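You operate a simulated robot arm through the tools that you are given. There is no shell and no other tool. Be economical: measure what you need, move in short steps, check, and stop when the job is done.

Carry out the task below with a simulated robot arm. There is one attempt and no reset: what you move stays moved.

TASK
Stack the seed tin marked "basil" from the grid board on top of the seed tin labelled "pansy". Then stack the small sprinkler that says "sides" from the brown table on top of the small sprinkler marked "jump".
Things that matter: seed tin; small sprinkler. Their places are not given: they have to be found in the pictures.

It is judged by the outcome, as a careful person would: the job done as asked, and still so three seconds after it is handed in. It fails if anything else is knocked over, pushed out of place, dropped, spilled or broken.

THE ROBOT
A 7-joint arm with a two-finger parallel gripper, fixed in place. Base frame: the origin is at the foot of the arm, x ahead of it, y to its left, z up; the work surface is at about z = 0. Lengths are in m, angles in degrees, forces in N, time in s.
With the tool pointing down near the work surface it reaches from about 0.24 to 0.62 m from the base axis. Its first joint turns from -66.0 to 66.0 degrees. Payload 2.6 kg.
Tool frame: the origin (TCP) lies between the finger pads and is the grasp point; the fingertips stand 0.03 m ahead of it; z points along the fingers, y is the line along which they close. The gripper opens to 0.094 m. The fingers are 0.028 m wide and 0.01 m thick; the gripper's body (0.05 by 0.096 m) begins 0.055 m behind the TCP.
Orientation is that of the tool frame in the base frame, as [roll, pitch, yaw] about the fixed x, y, z axes, in that order (R = Rz(yaw) Ry(pitch) Rx(roll)). With the fingers straight down and closing along the base's y, the tool's x points along the base's -x, its y along +y and its z along -z.

THE INTERFACE
- The arm moves only by the tool step_arm. Its argument "motion" is a list of rows, each an object (a shift or turn left out is 0, a gripper value left out holds the last) with "hand": the finger opening in m, from 0 to 0.094; "travel": the shift along the tool's x, y, z in m, a list of three; "delta_rot": the turn, a rotation vector about the tool's x, y, z in degrees, a list of three. In form: [{"hand": hand, "travel": [dx, dy, dz], "delta_rot": [rx, ry, rz]}, ...]. A call has 1 to 10 rows; each row is the pose to reach, as a shift and turn from the pose commanded when the call began, along the tool's axes at that moment. A row lasts 0.2 s, in which the tool goes at most 0.05 m and 8.6 degrees; a call with a longer step from one row to the next is refused whole, and so is a gripper value outside its range. A pose out of reach is approached as far as the arm can. The call stops where the force on the tool passes 40 N (or 10 N more than at its start, if that is more) or the arm is blocked; 0.2 s more then pass. The fingers move at their own pace (about 0.072 m/s each) and stop on an object; they squeeze with about 40 N. The grip force told is the motor's: it shows also when the fingers shut on nothing. Time passes only in rows, and 0.2 s behind the last, so rows that repeat a pose let the fingers close. It gives the time, the measured TCP pose, the force on the tool (base axes), the opening and the grip force at its end, in the units of the frame above (readings bear some noise).
- Cameras (640 x 400 px; columns grow to the right, rows downward): "scene" is fixed at [0.0342, 0.4334, 0.5585]; the picture's right is [-0.78, -0.63, 0.00], its down [-0.38, 0.47, -0.80] and it looks along [0.50, -0.62, -0.61] (base axes); focal length 316 px, centre (320, 200). "wrist" rides on the gripper at [-0.037, 0, -0.058] in the tool frame; the picture's right is [0.00, -1.00, 0.00], its down [0.97, 0.00, -0.24] and it looks along [0.24, 0.00, 0.97] (tool axes); focal length 218 px, centre (320, 200).
- snapshot(camera): a new picture of that camera. No time passes.
- measure_at(camera, pixels): for up to 12 pixels [column, row] of the newest picture of that camera ("zoom" is the newest enlarged one), the place [x, y, z] in the base frame of the surface seen there, good to about 0.002 m. No time passes.
- enlarge(camera, box): a new picture of the part [left, top, right, bottom] of that camera's present view, enlarged. No time passes.
- sign_off(): hands the job in; it is judged then, once.

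Work in short steps. Measure before you move; look again where a grasp or a placing could have gone wrong, and mend it. You have 80 turns and 54 pictures in all, the two below and enlarged ones among them. Open the gripper and draw the arm clear of the work before you hand the job in, unless the task says otherwise; then end with one line.

The tools are called by a JSON object that holds its "name" and its "arguments". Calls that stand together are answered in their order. step_arm: Moves the arm, as the interface text tells. Its arguments: {"type":"object","properties":{"motion":{"type":"array","items":{"type":"object","properties":{"hand":{"type":"number"},"travel":{"type":"array","items":{"type":"number"}},"delta_rot":{"type":"array","items":{"type":"number"}}}}}},"required":["motion"]} The other tools are called the same way: snapshot (camera) takes a picture; measure_at (camera, pixels) gives the place of the surface under pixels of a picture; enlarge (camera, box) takes an enlarged picture of a part of a camera's view; sign_off () hands the job in.

At the start:

```text
time_s: 0.0
tool_pos: [0.3082, 0.1367, 0.3542]
ee_rot: [-180.0, 0.0, -180.0]
force: [-0.6, 1.1, -0.5]
opening: 0.0942
grip_force: 0.1
```

scene: 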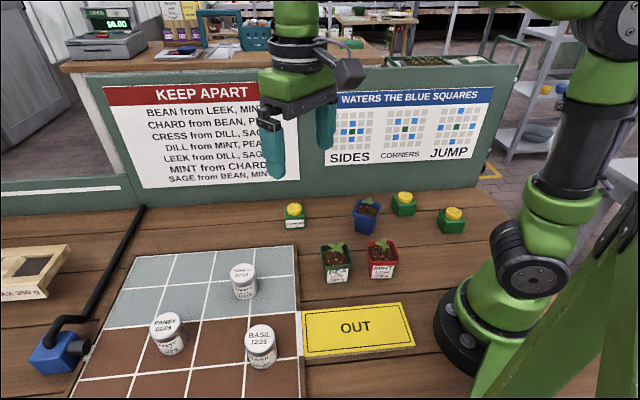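
wrist: 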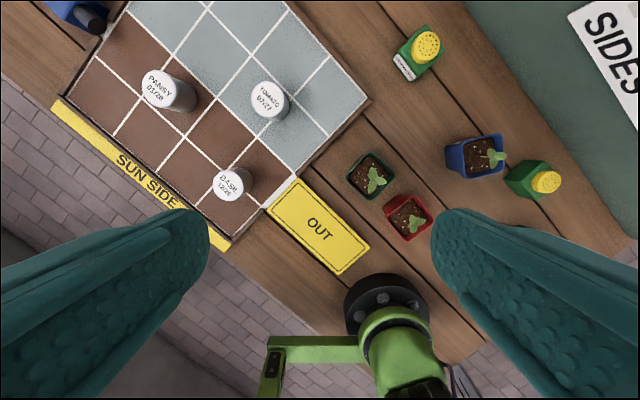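

The pictures show three tins on the grid and three sprinklers. I enlarge to read the labels.

{"name": "enlarge", "arguments": {"camera": "scene", "box": [270, 180, 480, 300]}}

{"name": "enlarge", "arguments": {"camera": "scene", "box": [120, 240, 320, 390]}}

{"name": "enlarge", "arguments": {"camera": "wrist", "box": [340, 10, 580, 250]}}

```text
3.05 times, centred on (375, 240) of scene
```

zoom: 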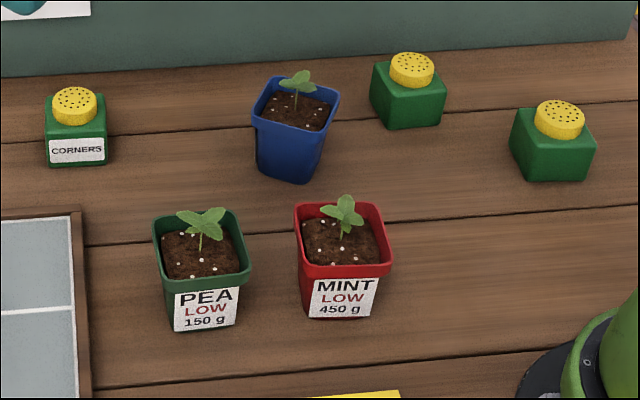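

```text
2.67 times, centred on (220, 315) of scene
```

zoom: 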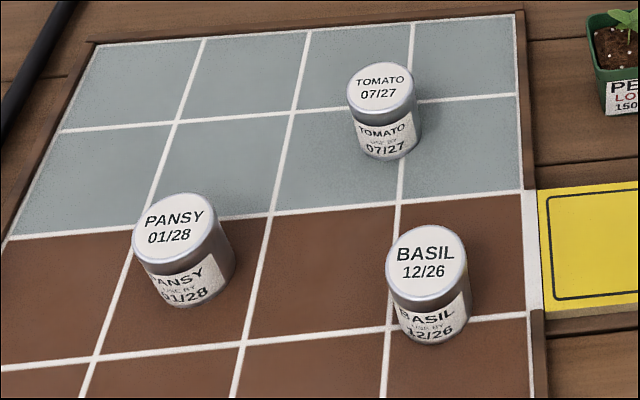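

```text
1.67 times, centred on (460, 130) of wrist
```

zoom: 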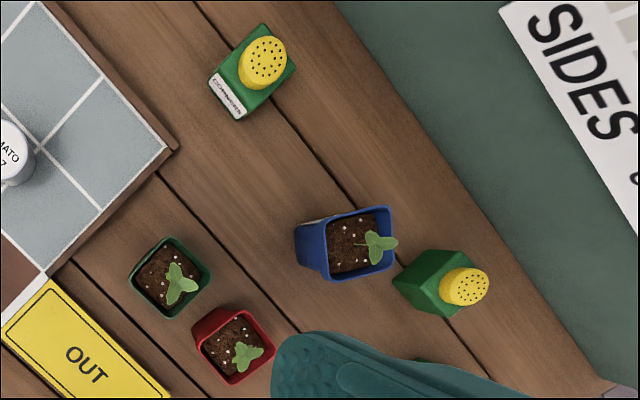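

The basil tin (scene about 260,337) and pansy tin (about 166,325) are readable. Two of the sprinklers have hidden labels. I measure tin tops, tin bases, and sprinklers.

{"name": "measure_at", "arguments": {"camera": "scene", "pixels": [[260, 336], [246, 337], [275, 336], [260, 326], [260, 348], [165, 325], [150, 327], [180, 322], [220, 350], [404, 197], [453, 213], [294, 208]]}}

{"name": "measure_at", "arguments": {"camera": "scene", "pixels": [[391, 204], [414, 206], [394, 213], [403, 216], [440, 222], [448, 234], [464, 234], [464, 222], [367, 203], [450, 245], [338, 247], [383, 245]]}}

```text
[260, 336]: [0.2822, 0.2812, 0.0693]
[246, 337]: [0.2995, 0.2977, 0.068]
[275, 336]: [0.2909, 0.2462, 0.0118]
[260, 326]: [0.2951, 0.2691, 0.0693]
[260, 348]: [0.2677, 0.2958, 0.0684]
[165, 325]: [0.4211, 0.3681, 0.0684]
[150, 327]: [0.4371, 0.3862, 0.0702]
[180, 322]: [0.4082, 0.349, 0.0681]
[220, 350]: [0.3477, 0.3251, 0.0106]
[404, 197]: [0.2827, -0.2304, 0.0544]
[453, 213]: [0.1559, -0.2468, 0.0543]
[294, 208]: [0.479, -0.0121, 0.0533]
```

```text
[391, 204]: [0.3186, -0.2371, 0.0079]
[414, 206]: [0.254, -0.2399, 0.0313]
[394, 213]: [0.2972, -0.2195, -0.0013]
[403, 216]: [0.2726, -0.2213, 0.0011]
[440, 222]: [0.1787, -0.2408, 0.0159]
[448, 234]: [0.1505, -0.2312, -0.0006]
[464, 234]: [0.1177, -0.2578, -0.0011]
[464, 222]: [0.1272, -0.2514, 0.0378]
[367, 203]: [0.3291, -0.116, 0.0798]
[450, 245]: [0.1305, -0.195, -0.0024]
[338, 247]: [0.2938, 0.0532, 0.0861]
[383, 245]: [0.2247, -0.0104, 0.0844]
```

Basil's centre is about (0.281, 0.283), top z 0.069. Pansy's is about (0.421, 0.368). I move above basil.

{"name": "step_arm", "arguments": {"motion": [{"hand": 0.094, "travel": [0.006, 0.035, 0.03]}, {"travel": [0.012, 0.07, 0.06]}, {"travel": [0.018, 0.105, 0.09]}, {"travel": [0.027, 0.146, 0.12]}, {"travel": [0.027, 0.146, 0.16]}, {"travel": [0.027, 0.146, 0.2]}, {"travel": [0.027, 0.146, 0.2]}]}}

{"name": "snapshot", "arguments": {"camera": "wrist"}}

{"name": "snapshot", "arguments": {"camera": "scene"}}

```text
refused: row 4 steps farther than a row can; nothing moved
```

```text
48 pictures are left
```

wrist: 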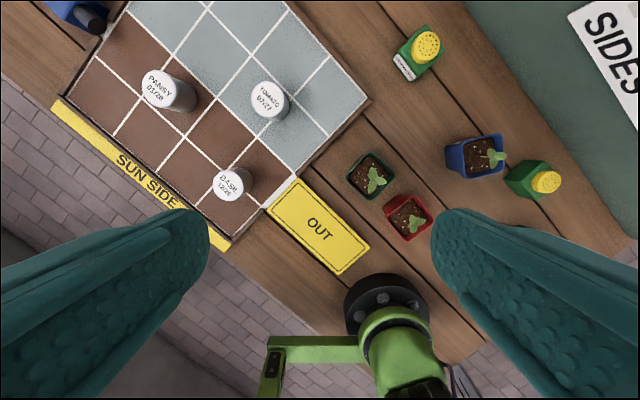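

```text
47 pictures are left
```

scene: 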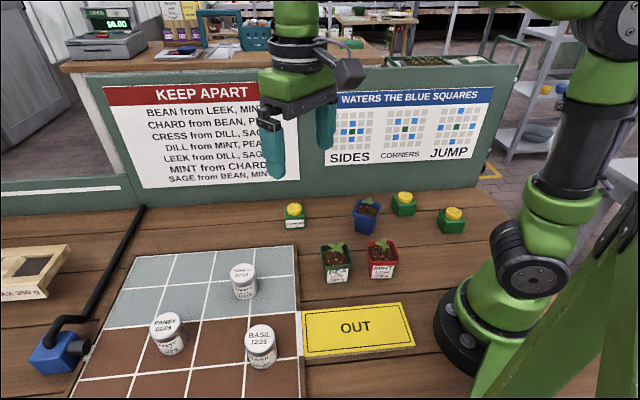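

One row was too long, so I resend with smaller rows.

{"name": "step_arm", "arguments": {"motion": [{"hand": 0.094, "travel": [0.006, 0.03, 0.03]}, {"travel": [0.012, 0.06, 0.06]}, {"travel": [0.017, 0.09, 0.09]}, {"travel": [0.022, 0.12, 0.12]}, {"travel": [0.027, 0.146, 0.15]}, {"travel": [0.027, 0.146, 0.18]}, {"travel": [0.027, 0.146, 0.2]}, {"travel": [0.027, 0.146, 0.2]}]}}

{"name": "snapshot", "arguments": {"camera": "wrist"}}

```text
time_s: 1.8
tool_pos: [0.279, 0.2829, 0.1532]
ee_rot: [180.0, 0.0, -180.0]
force: [0.2, 0.6, 0.0]
opening: 0.094
grip_force: 0.1
```

```text
46 pictures are left
```

wrist: 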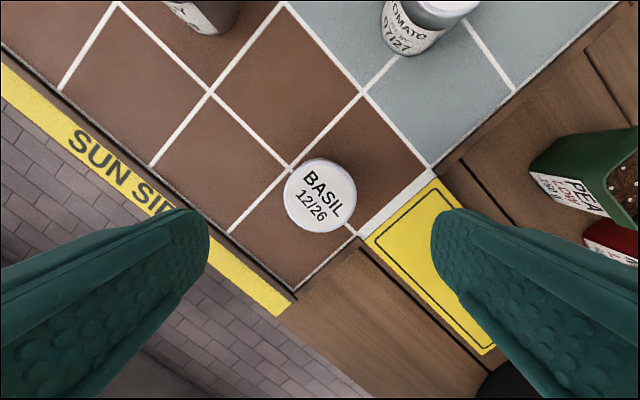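

Basil is centred between the fingers (320,195). I check its edges with the wrist camera.

{"name": "measure_at", "arguments": {"camera": "wrist", "pixels": [[320, 193], [290, 193], [351, 193], [320, 164], [320, 220], [400, 230], [230, 190]]}}

```text
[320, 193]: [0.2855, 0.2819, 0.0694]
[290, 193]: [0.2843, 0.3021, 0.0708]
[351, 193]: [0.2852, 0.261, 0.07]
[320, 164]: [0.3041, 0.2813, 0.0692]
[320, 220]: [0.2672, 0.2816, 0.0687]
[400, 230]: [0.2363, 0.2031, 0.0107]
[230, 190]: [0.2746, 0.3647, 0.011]
```

Basil's centre is (0.2845, 0.2817). I descend to z≈0.052 and close.

{"name": "step_arm", "arguments": {"motion": [{"travel": [-0.005, -0.001, 0.03]}, {"travel": [-0.005, -0.001, 0.06]}, {"travel": [-0.005, -0.001, 0.085]}, {"travel": [-0.005, -0.001, 0.1]}, {"travel": [-0.005, -0.001, 0.1]}, {"hand": 0.03, "travel": [-0.005, -0.001, 0.1]}, {"travel": [-0.005, -0.001, 0.1]}, {"travel": [-0.005, -0.001, 0.1]}, {"travel": [-0.005, -0.001, 0.1]}]}}

```text
time_s: 3.8
tool_pos: [0.2864, 0.2829, 0.0535]
ee_rot: [-180.0, 0.0, 180.0]
force: [-0.8, 0.8, -0.3]
opening: 0.0495
grip_force: 40.1
```

Gripped at 0.0495. I lift, and approach pansy stopping short for a look.

{"name": "step_arm", "arguments": {"motion": [{"travel": [0, 0, -0.03]}, {"travel": [0, 0, -0.065]}, {"travel": [0, 0, -0.1]}, {"travel": [-0.02, 0.03, -0.11]}, {"travel": [-0.04, 0.06, -0.12]}, {"travel": [-0.055, 0.085, -0.12]}, {"travel": [-0.055, 0.085, -0.12]}]}}

{"name": "snapshot", "arguments": {"camera": "wrist"}}

{"name": "snapshot", "arguments": {"camera": "scene"}}

```text
time_s: 5.4
tool_pos: [0.3423, 0.3675, 0.1732]
ee_rot: [-180.0, 0.1, 180.0]
force: [-0.8, 0.6, 0.7]
opening: 0.049
grip_force: 39.7
```

```text
45 pictures are left
```

wrist: 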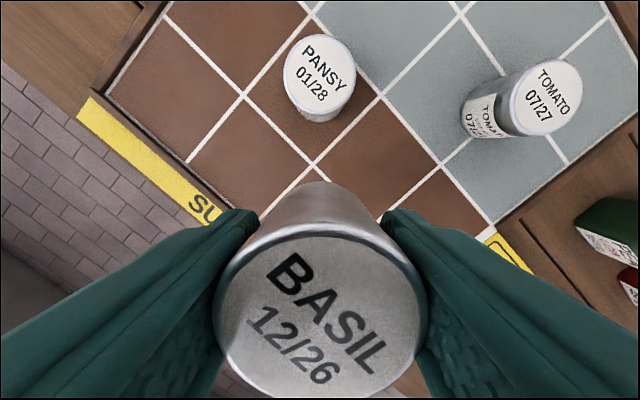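

```text
44 pictures are left
```

scene: 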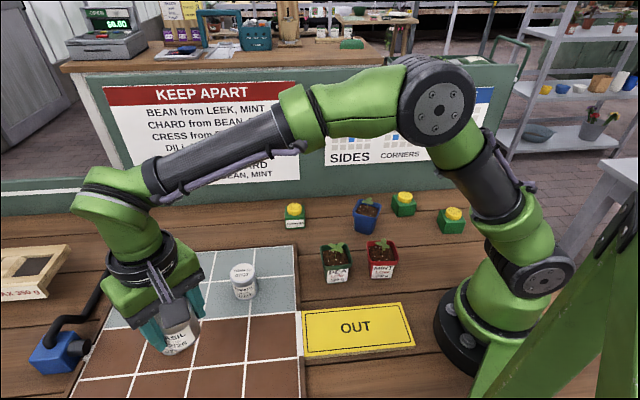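

{"name": "measure_at", "arguments": {"camera": "wrist", "pixels": [[319, 72], [286, 72], [353, 72], [319, 38], [319, 104], [320, 310], [222, 300], [425, 300], [320, 240]]}}

```text
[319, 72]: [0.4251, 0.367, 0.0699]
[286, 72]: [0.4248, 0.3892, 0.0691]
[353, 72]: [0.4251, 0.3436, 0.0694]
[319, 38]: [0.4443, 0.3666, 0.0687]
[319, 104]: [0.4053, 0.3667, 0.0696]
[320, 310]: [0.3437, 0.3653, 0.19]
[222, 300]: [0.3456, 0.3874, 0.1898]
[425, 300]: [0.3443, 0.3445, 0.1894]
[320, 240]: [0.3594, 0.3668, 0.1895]
```

Pansy's centre is (0.4245, 0.3665), and the held tin's is about (0.3415, 0.366). I shift 0.083 in +x and lower to about 2 mm above contact.

{"name": "step_arm", "arguments": {"motion": [{"travel": [-0.03, 0, 0]}, {"travel": [-0.06, 0, 0]}, {"travel": [-0.083, 0, 0]}, {"travel": [-0.083, 0, 0.02]}, {"travel": [-0.083, 0, 0.04]}, {"travel": [-0.083, 0, 0.055]}, {"travel": [-0.083, 0, 0.055]}]}}

{"name": "enlarge", "arguments": {"camera": "scene", "box": [90, 230, 250, 370]}}

```text
time_s: 7.0
tool_pos: [0.4236, 0.3674, 0.1176]
ee_rot: [180.0, 0.0, 180.0]
force: [-0.2, 0.0, -1.0]
opening: 0.0489
grip_force: 39.6
```

```text
2.86 times, centred on (170, 300) of scene
```

zoom: 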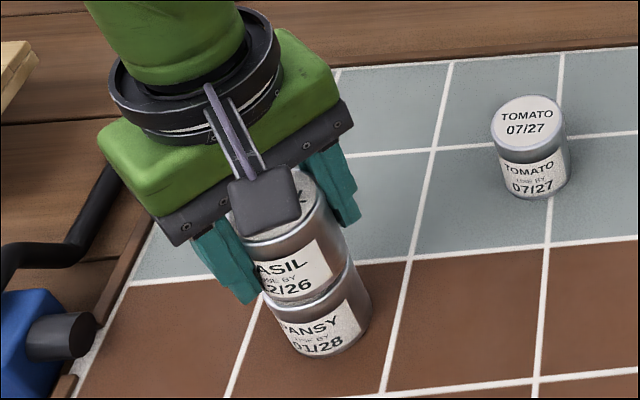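

Looks aligned. I lower the last few mm in small steps, watching the force.

{"name": "step_arm", "arguments": {"motion": [{"travel": [0, 0, 0.002]}, {"travel": [0, 0, 0.004]}, {"travel": [0, 0, 0.0045]}, {"travel": [0, 0, 0.0045]}]}}

```text
time_s: 8.0
tool_pos: [0.4238, 0.3668, 0.1147]
ee_rot: [-180.0, -0.1, -180.0]
force: [0.5, -0.6, -0.8]
opening: 0.0493
grip_force: 40.2
```

No contact yet, so I lower a little more.

{"name": "step_arm", "arguments": {"motion": [{"travel": [0, 0, 0.001]}, {"travel": [0, 0, 0.002]}, {"travel": [0, 0, 0.002]}]}}

```text
time_s: 8.8
tool_pos: [0.4233, 0.3656, 0.1133]
ee_rot: [-179.9, 0.1, -180.0]
force: [-0.2, -0.1, -0.7]
opening: 0.0489
grip_force: 40.4
```

{"name": "step_arm", "arguments": {"motion": [{"travel": [0, 0, 0.0008]}, {"travel": [0, 0, 0.0015]}, {"travel": [0, 0, 0.0015]}]}}

{"name": "enlarge", "arguments": {"camera": "scene", "box": [130, 280, 210, 360]}}

```text
time_s: 9.6
tool_pos: [0.425, 0.3672, 0.1098]
ee_rot: [-180.0, 0.0, 179.9]
force: [-0.1, -0.6, 0.4]
opening: 0.0488
grip_force: 40.3
```

```text
5.00 times, centred on (170, 320) of scene
```

zoom: 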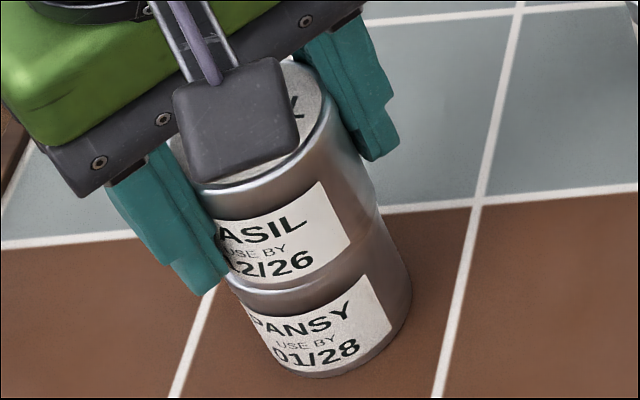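

{"name": "step_arm", "arguments": {"motion": [{"travel": [0, 0, 0.0005]}, {"travel": [0, 0, 0.001]}, {"travel": [0, 0, 0.001]}]}}

```text
time_s: 10.4
tool_pos: [0.4242, 0.3669, 0.1109]
ee_rot: [179.9, 0.1, 180.0]
force: [-2.2, -2.7, 8.2]
opening: 0.0487
grip_force: 40.1
```

Contact (8 N up). I open wide and go straight up.

{"name": "step_arm", "arguments": {"motion": [{"hand": 0.06}, {"hand": 0.075}, {"hand": 0.075}, {"travel": [0, 0, -0.02]}, {"travel": [0, 0, -0.05]}, {"travel": [0, 0, -0.09]}, {"travel": [0, 0, -0.13]}, {"travel": [0.03, -0.03, -0.15]}, {"travel": [0.055, -0.06, -0.17]}, {"travel": [0.055, -0.06, -0.17]}]}}

{"name": "snapshot", "arguments": {"camera": "scene"}}

```text
time_s: 12.6
tool_pos: [0.3699, 0.3071, 0.2808]
ee_rot: [179.9, 0.0, 180.0]
force: [-0.9, 0.4, -0.1]
opening: 0.0749
grip_force: 0.1
```

```text
41 pictures are left
```

scene: 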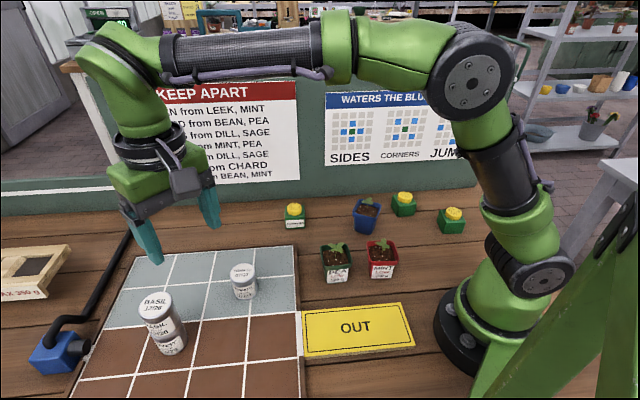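

The stack stands (160,320). Now I move high across toward the sprinklers to read their labels, and measure the board behind them.

{"name": "step_arm", "arguments": {"motion": [{"travel": [0, -0.035, -0.02]}, {"travel": [0.0, -0.075, -0.04]}, {"travel": [0.0, -0.12, -0.05]}, {"travel": [0.0, -0.165, -0.05]}, {"travel": [0.0, -0.21, -0.05]}, {"travel": [0.0, -0.255, -0.05]}, {"travel": [0.0, -0.3, -0.05]}, {"travel": [0.0, -0.345, -0.05]}, {"travel": [0, -0.39, -0.05]}, {"travel": [0, -0.43, -0.05]}]}}

{"name": "measure_at", "arguments": {"camera": "scene", "pixels": [[400, 188], [460, 182], [480, 182], [300, 196], [400, 180], [400, 80], [490, 200], [400, 140]]}}

{"name": "snapshot", "arguments": {"camera": "wrist"}}

```text
time_s: 14.8
tool_pos: [0.3692, -0.1244, 0.3285]
ee_rot: [-180.0, 0.0, -180.0]
force: [0.5, 0.9, 0.0]
opening: 0.0751
grip_force: 0.0
```

```text
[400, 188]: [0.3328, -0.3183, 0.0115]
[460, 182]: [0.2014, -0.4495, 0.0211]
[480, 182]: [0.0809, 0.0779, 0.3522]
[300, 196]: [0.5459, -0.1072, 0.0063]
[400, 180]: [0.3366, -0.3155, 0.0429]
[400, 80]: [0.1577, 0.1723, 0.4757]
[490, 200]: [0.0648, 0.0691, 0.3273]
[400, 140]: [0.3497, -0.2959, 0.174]
```

```text
40 pictures are left
```

wrist: 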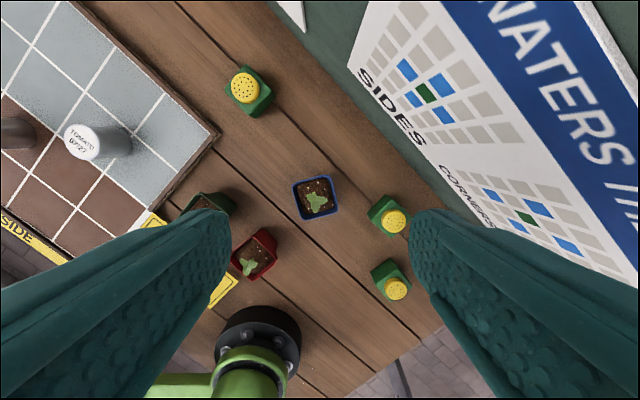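

Enlarge B (390,215) and C (390,280) from this side; elimination then needs only one label read.

{"name": "enlarge", "arguments": {"camera": "wrist", "box": [350, 185, 430, 305]}}

{"name": "measure_at", "arguments": {"camera": "wrist", "pixels": [[394, 222], [369, 214], [384, 196], [396, 289], [372, 267], [389, 259], [400, 264], [372, 280], [381, 297], [480, 10], [380, 10], [590, 80]]}}

```text
3.33 times, centred on (390, 245) of wrist
```

zoom: 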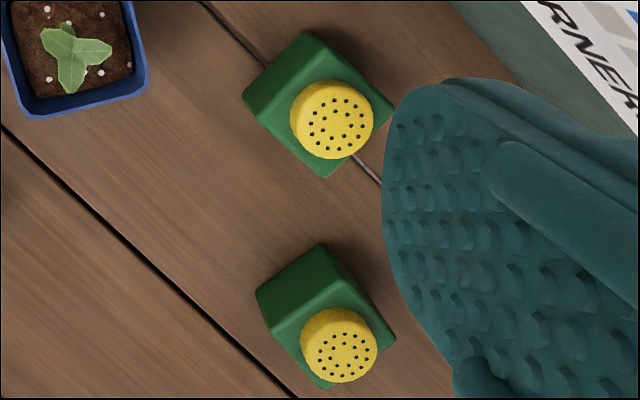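

```text
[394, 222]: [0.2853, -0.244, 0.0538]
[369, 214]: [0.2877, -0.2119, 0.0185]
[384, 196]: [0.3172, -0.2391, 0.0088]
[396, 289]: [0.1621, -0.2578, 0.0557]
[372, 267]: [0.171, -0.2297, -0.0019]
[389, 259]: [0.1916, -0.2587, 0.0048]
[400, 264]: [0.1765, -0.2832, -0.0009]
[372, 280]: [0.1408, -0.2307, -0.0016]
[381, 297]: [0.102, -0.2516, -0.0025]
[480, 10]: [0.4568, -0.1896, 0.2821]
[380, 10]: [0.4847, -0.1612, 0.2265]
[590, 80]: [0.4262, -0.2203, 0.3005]
```

Neither label shows from here; they must face away (−x/−y side). I move the wrist to the far side of C, turned to look back inward.

{"name": "step_arm", "arguments": {"motion": [{"travel": [0.018, -0.018, 0.0], "delta_rot": [0, 0, 6]}, {"travel": [0.036, -0.036, 0.0], "delta_rot": [0, 0, 12]}, {"travel": [0.054, -0.054, 0.0], "delta_rot": [0, 0, 18]}, {"travel": [0.072, -0.072, 0.0], "delta_rot": [0, 0, 24]}, {"travel": [0.09, -0.09, 0.0], "delta_rot": [0, 0, 30]}, {"travel": [0.108, -0.108, 0.01], "delta_rot": [0, 0, 36]}, {"travel": [0.126, -0.126, 0.02], "delta_rot": [0, 0, 42]}, {"travel": [0.144, -0.144, 0.04], "delta_rot": [0, 0, 48]}, {"travel": [0.162, -0.162, 0.06], "delta_rot": [0, 0, 54]}, {"travel": [0.172, -0.172, 0.07], "delta_rot": [0, 0, 60]}]}}

{"name": "snapshot", "arguments": {"camera": "wrist"}}

```text
time_s: 17.0
tool_pos: [0.1965, -0.296, 0.2605]
ee_rot: [180.0, 0.0, 119.9]
force: [0.6, -1.1, -0.6]
opening: 0.075
grip_force: 0.0
```

```text
38 pictures are left
```

wrist: 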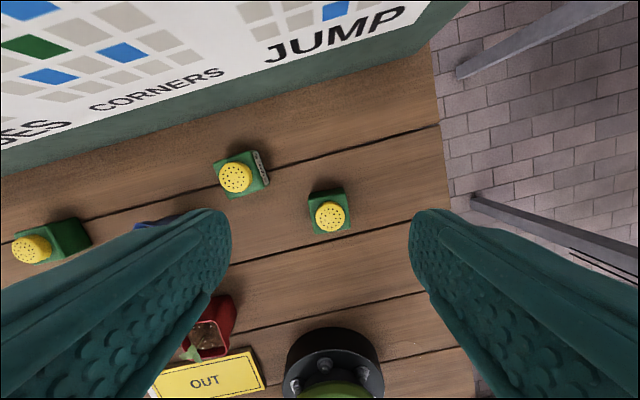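

B at (240,175) shows a label on its right side. Enlarge it.

{"name": "enlarge", "arguments": {"camera": "wrist", "box": [205, 140, 285, 210]}}

{"name": "enlarge", "arguments": {"camera": "wrist", "box": [290, 170, 370, 250]}}

```text
5.71 times, centred on (245, 175) of wrist
```

zoom: 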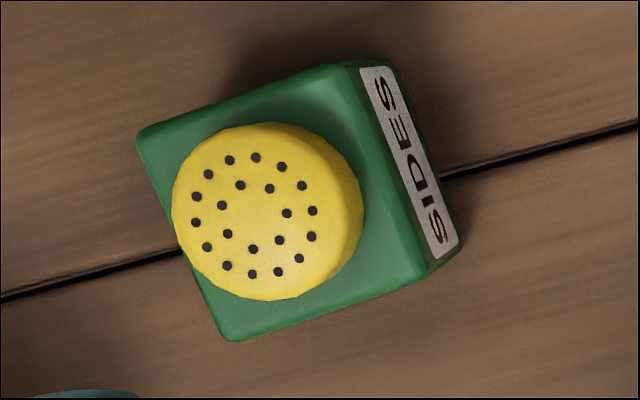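

```text
5.00 times, centred on (330, 210) of wrist
```

zoom: 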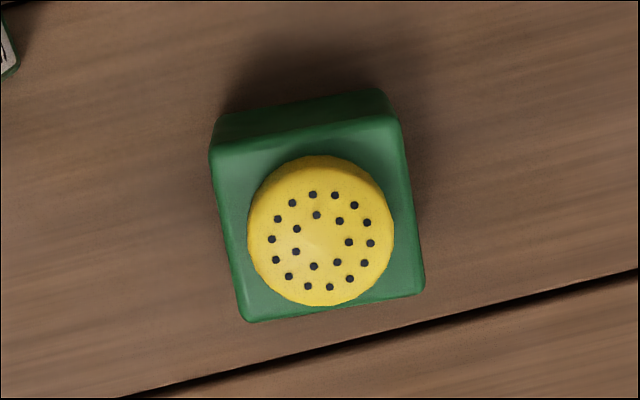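

B reads "SIDES"; A is "CORNERS", so C is "JUMP". I measure C in the newest zoom: cap and body corners.

{"name": "measure_at", "arguments": {"camera": "zoom", "pixels": [[322, 240], [252, 235], [388, 235], [320, 172], [320, 300], [217, 153], [398, 150], [248, 316], [418, 290], [300, 135], [405, 220], [222, 115]]}}

{"name": "measure_at", "arguments": {"camera": "wrist", "pixels": [[236, 178], [225, 178], [246, 178], [236, 164], [236, 191], [219, 163], [244, 153], [233, 197], [258, 190], [262, 168], [150, 228], [167, 217]]}}

```text
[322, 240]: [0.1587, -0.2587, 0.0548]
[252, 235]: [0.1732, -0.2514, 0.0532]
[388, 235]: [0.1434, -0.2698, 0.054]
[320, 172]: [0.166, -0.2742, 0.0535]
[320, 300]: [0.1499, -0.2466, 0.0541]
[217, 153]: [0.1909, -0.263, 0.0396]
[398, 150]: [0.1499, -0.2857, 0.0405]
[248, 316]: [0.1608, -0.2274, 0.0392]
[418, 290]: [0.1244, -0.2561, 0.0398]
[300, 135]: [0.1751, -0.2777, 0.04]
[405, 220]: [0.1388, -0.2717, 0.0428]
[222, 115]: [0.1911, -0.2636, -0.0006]
```

```text
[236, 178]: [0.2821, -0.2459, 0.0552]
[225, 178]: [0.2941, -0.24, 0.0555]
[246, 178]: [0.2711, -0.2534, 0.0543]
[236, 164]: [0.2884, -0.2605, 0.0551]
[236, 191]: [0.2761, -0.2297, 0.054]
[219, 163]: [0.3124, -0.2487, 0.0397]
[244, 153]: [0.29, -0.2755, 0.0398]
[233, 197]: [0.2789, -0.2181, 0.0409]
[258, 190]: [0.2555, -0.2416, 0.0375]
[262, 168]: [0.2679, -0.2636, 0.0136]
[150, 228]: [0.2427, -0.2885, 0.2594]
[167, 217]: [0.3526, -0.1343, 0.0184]
```

B's centre is about (0.2835, −0.2455) and its sides run at about 137°/47°. C's cap centre is (0.158, −0.260). Both are 0.0545 tall. I move above B with yaw 137.

{"name": "step_arm", "arguments": {"motion": [{"hand": 0.08, "travel": [0, 0.025, 0], "delta_rot": [0, 0, -5]}, {"travel": [0, 0.05, 0], "delta_rot": [0, 0, -10]}, {"travel": [0, 0.075, 0], "delta_rot": [0, 0, -15]}, {"travel": [0, 0.1, 0.01], "delta_rot": [0, 0, -17]}, {"travel": [0, 0.1, 0.05], "delta_rot": [0, 0, -17]}, {"travel": [0, 0.1, 0.09], "delta_rot": [0, 0, -17]}, {"travel": [0, 0.1, 0.11], "delta_rot": [0, 0, -17]}, {"travel": [0, 0.1, 0.11], "delta_rot": [0, 0, -17]}]}}

{"name": "snapshot", "arguments": {"camera": "wrist"}}

{"name": "snapshot", "arguments": {"camera": "scene"}}

```text
time_s: 18.8
tool_pos: [0.2819, -0.2458, 0.1485]
ee_rot: [-180.0, 0.0, 136.9]
force: [-0.8, -0.3, 0.0]
opening: 0.0798
grip_force: 0.2
```

```text
35 pictures are left
```

wrist: 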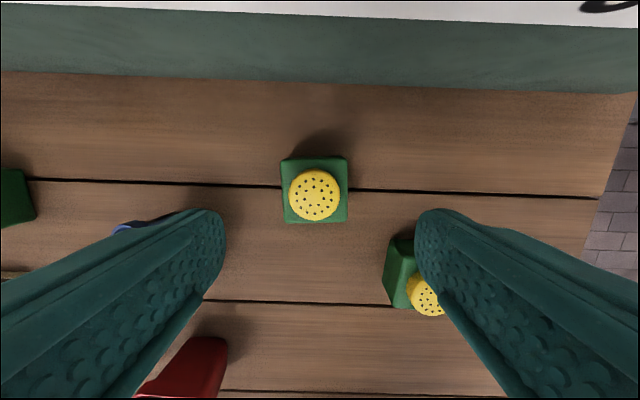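

```text
34 pictures are left
```

scene: 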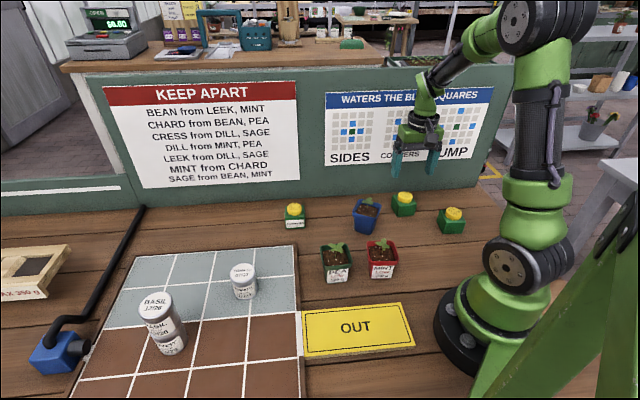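

Aligned. Measure B's edges and centre for final grasp.

{"name": "measure_at", "arguments": {"camera": "wrist", "pixels": [[314, 194], [290, 194], [339, 194], [314, 172], [314, 217], [284, 163], [345, 160], [288, 220], [345, 220], [150, 228]]}}

```text
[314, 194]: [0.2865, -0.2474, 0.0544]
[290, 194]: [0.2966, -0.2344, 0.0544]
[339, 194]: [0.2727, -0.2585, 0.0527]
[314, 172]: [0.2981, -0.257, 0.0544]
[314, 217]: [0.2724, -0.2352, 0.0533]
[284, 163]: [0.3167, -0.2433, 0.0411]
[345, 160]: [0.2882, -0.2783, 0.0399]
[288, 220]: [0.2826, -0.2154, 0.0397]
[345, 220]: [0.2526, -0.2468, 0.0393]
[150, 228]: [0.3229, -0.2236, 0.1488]
```

I shift 1.5 mm and descend to z≈0.036, then close.

{"name": "step_arm", "arguments": {"motion": [{"travel": [-0.0015, 0, 0.03]}, {"travel": [-0.0015, 0, 0.06]}, {"travel": [-0.0015, 0, 0.085]}, {"travel": [-0.0015, 0, 0.105]}, {"travel": [-0.0015, 0, 0.114]}, {"hand": 0.03, "travel": [-0.0015, 0, 0.114]}, {"travel": [-0.0015, 0, 0.114]}, {"travel": [-0.0015, 0, 0.114]}, {"travel": [-0.0015, 0, 0.114]}]}}

```text
time_s: 20.8
tool_pos: [0.2848, -0.2468, 0.0364]
ee_rot: [-180.0, 0.1, 137.0]
force: [0.3, 0.0, -0.3]
opening: 0.0559
grip_force: 40.2
```

The opening, 0.056, is wider than expected (~0.045). I look before lifting.

{"name": "enlarge", "arguments": {"camera": "scene", "box": [350, 150, 460, 230]}}

{"name": "snapshot", "arguments": {"camera": "wrist"}}

```text
5.00 times, centred on (405, 190) of scene
```

zoom: 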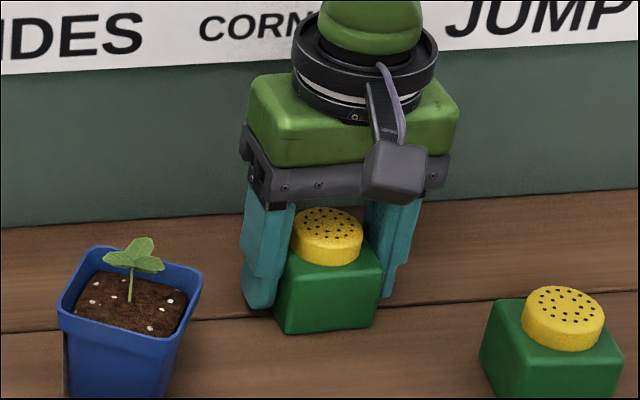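

```text
32 pictures are left
```

wrist: 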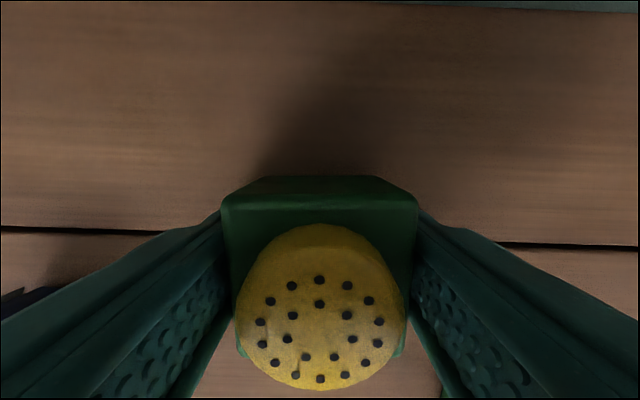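

The grip is flush on the body. I measure C's and B's caps from the same zoom to compare and cancel bias, then lift.

{"name": "measure_at", "arguments": {"camera": "zoom", "pixels": [[564, 311], [527, 311], [601, 315], [564, 290], [564, 334], [328, 230], [294, 230], [361, 232], [328, 210], [328, 252]]}}

{"name": "step_arm", "arguments": {"motion": [{"travel": [0, 0, -0.02]}, {"travel": [0, 0, -0.05]}, {"travel": [0, 0, -0.08]}, {"travel": [0, 0, -0.11]}, {"travel": [0, 0, -0.11]}]}}

```text
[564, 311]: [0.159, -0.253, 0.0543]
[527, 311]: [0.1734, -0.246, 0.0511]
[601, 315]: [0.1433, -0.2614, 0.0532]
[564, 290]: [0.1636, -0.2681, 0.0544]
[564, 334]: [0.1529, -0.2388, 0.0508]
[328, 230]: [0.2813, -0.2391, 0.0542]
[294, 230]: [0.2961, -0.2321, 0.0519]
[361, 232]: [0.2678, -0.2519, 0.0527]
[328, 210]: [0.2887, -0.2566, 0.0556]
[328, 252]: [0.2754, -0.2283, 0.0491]
```

```text
time_s: 22.0
tool_pos: [0.2848, -0.2463, 0.1462]
ee_rot: [180.0, -0.1, 137.0]
force: [0.6, -0.3, 0.0]
opening: 0.0555
grip_force: 40.2
```

C is about (0.160, −0.2595). I carry B over it, turning 10° to match, and hover about 8 mm up.

{"name": "step_arm", "arguments": {"motion": [{"travel": [0.0165, -0.019, 0], "delta_rot": [0, 0, 2]}, {"travel": [0.033, -0.038, 0], "delta_rot": [0, 0, 4]}, {"travel": [0.0495, -0.057, 0], "delta_rot": [0, 0, 6]}, {"travel": [0.066, -0.076, 0], "delta_rot": [0, 0, 8]}, {"travel": [0.0824, -0.095, 0], "delta_rot": [0, 0, 10]}, {"travel": [0.0824, -0.095, 0.02], "delta_rot": [0, 0, 10]}, {"travel": [0.0824, -0.095, 0.038], "delta_rot": [0, 0, 10]}, {"travel": [0.0824, -0.095, 0.046], "delta_rot": [0, 0, 10]}, {"travel": [0.0824, -0.095, 0.046], "delta_rot": [0, 0, 10]}]}}

{"name": "enlarge", "arguments": {"camera": "scene", "box": [400, 160, 500, 250]}}

{"name": "snapshot", "arguments": {"camera": "wrist"}}

```text
time_s: 24.0
tool_pos: [0.1585, -0.2597, 0.0991]
ee_rot: [180.0, 0.0, 127.0]
force: [0.4, -0.9, -1.5]
opening: 0.0555
grip_force: 39.7
```

```text
4.44 times, centred on (450, 205) of scene
```

zoom: 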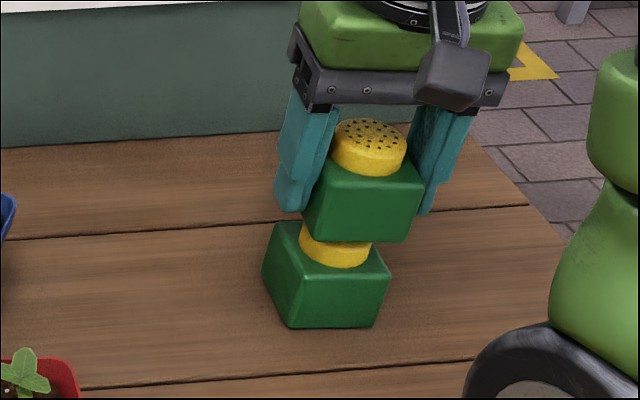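

```text
30 pictures are left
```

wrist: 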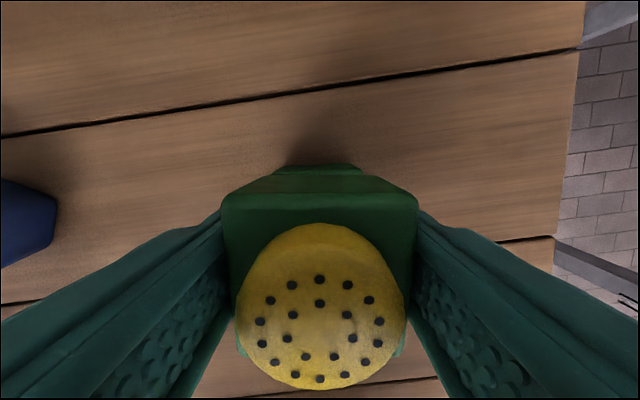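

Scene shows good alignment (upper ≈1.5 mm to the right). I check the depth direction by measuring C's and B's far edges in the wrist view.

{"name": "measure_at", "arguments": {"camera": "wrist", "pixels": [[320, 167], [290, 172], [350, 170], [320, 208], [240, 205], [400, 205], [320, 190]]}}

{"name": "measure_at", "arguments": {"camera": "zoom", "pixels": [[336, 258], [350, 275], [325, 320], [369, 142], [369, 230], [300, 310], [376, 280], [310, 240], [368, 246]]}}

```text
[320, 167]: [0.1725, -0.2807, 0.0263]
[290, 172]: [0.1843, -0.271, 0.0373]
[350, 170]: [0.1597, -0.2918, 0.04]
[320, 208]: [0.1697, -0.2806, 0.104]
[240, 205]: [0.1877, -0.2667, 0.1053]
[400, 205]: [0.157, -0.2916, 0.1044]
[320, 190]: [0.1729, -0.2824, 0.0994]
```

```text
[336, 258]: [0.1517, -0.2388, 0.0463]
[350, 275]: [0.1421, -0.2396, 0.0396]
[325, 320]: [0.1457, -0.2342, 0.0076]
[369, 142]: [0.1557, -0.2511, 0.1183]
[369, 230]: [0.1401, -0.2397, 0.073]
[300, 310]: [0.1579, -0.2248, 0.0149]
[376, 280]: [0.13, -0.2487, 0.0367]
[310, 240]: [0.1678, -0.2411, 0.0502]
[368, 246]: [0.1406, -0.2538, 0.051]
```

Far edges coincide within ~1.5 mm. I nudge 1 mm and lower gently (contact expected at z≈0.091).

{"name": "step_arm", "arguments": {"motion": [{"travel": [0.0008, 0.001, 0.003]}, {"travel": [0.0008, 0.001, 0.006]}, {"travel": [0.0008, 0.001, 0.0075]}, {"travel": [0.0008, 0.001, 0.0085]}, {"travel": [0.0008, 0.001, 0.0085]}]}}

```text
time_s: 25.2
tool_pos: [0.1615, -0.2585, 0.0919]
ee_rot: [180.0, 0.0, 127.0]
force: [-3.4, 2.5, 13.1]
opening: 0.0557
grip_force: 40.3
```

Contact (13 N). I ease up 0.5 mm, open gradually, and rise straight up.

{"name": "step_arm", "arguments": {"motion": [{"travel": [0, 0, -0.0005]}, {"hand": 0.062, "travel": [0, 0, -0.0005]}, {"hand": 0.08, "travel": [0, 0, -0.0005]}, {"travel": [0, 0, -0.0005]}, {"travel": [0, 0, -0.02]}, {"travel": [0, 0, -0.05]}, {"travel": [0, 0, -0.09]}, {"travel": [0, 0, -0.13]}, {"travel": [0, 0, -0.17]}, {"travel": [0, 0, -0.17]}]}}

{"name": "snapshot", "arguments": {"camera": "scene"}}

{"name": "enlarge", "arguments": {"camera": "scene", "box": [400, 160, 500, 250]}}

```text
time_s: 27.4
tool_pos: [0.1605, -0.2572, 0.2602]
ee_rot: [179.9, 0.0, 127.0]
force: [1.3, 0.7, 0.3]
opening: 0.0799
grip_force: 0.0
```

```text
29 pictures are left
```

scene: 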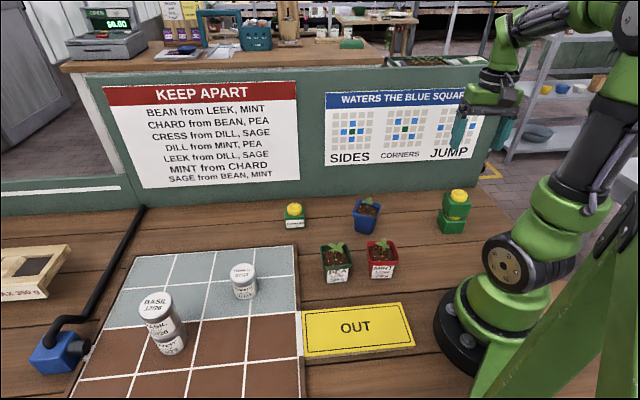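

```text
4.44 times, centred on (450, 205) of scene
```

zoom: 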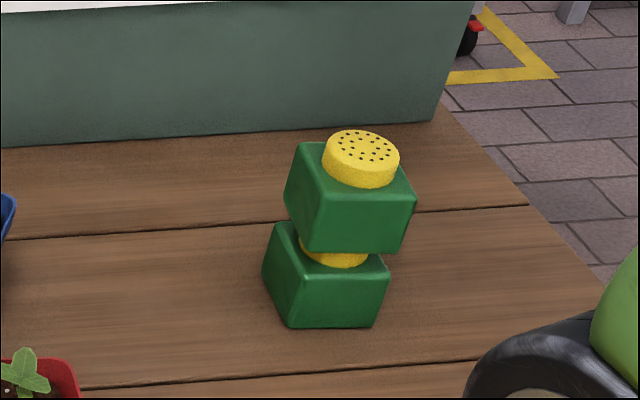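

Both stacks stand. I draw the arm further clear and check once more.

{"name": "step_arm", "arguments": {"motion": [{"travel": [0, 0.03, -0.02]}, {"travel": [0, 0.06, -0.04]}, {"travel": [0, 0.09, -0.06]}, {"travel": [0, 0.12, -0.07]}, {"travel": [0, 0.15, -0.07]}, {"travel": [0, 0.15, -0.07]}]}}

{"name": "snapshot", "arguments": {"camera": "scene"}}

```text
time_s: 28.8
tool_pos: [0.2818, -0.167, 0.3328]
ee_rot: [-179.9, 0.1, 127.0]
force: [0.8, -0.5, 0.0]
opening: 0.0799
grip_force: 0.0
```

```text
27 pictures are left
```

scene: 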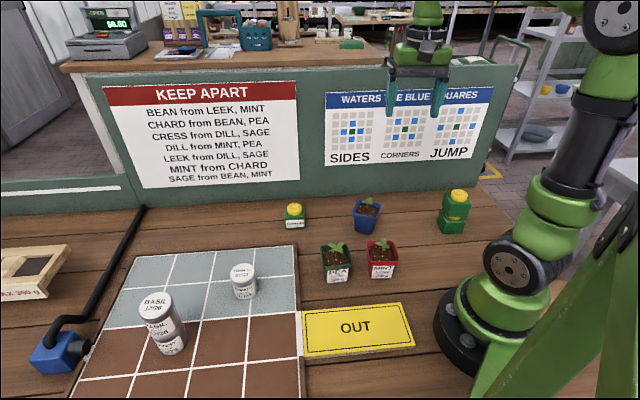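

Both stacks are stable, nothing else has moved, and the arm is clear.

{"name": "sign_off", "arguments": {}}

```text
The job is handed in.
```

The "basil" tin is on top of "pansy" and the "sides" sprinkler is on top of "jump"; I identified "jump" by elimination (the other two read "corners" and "sides") because its own label was never in view.
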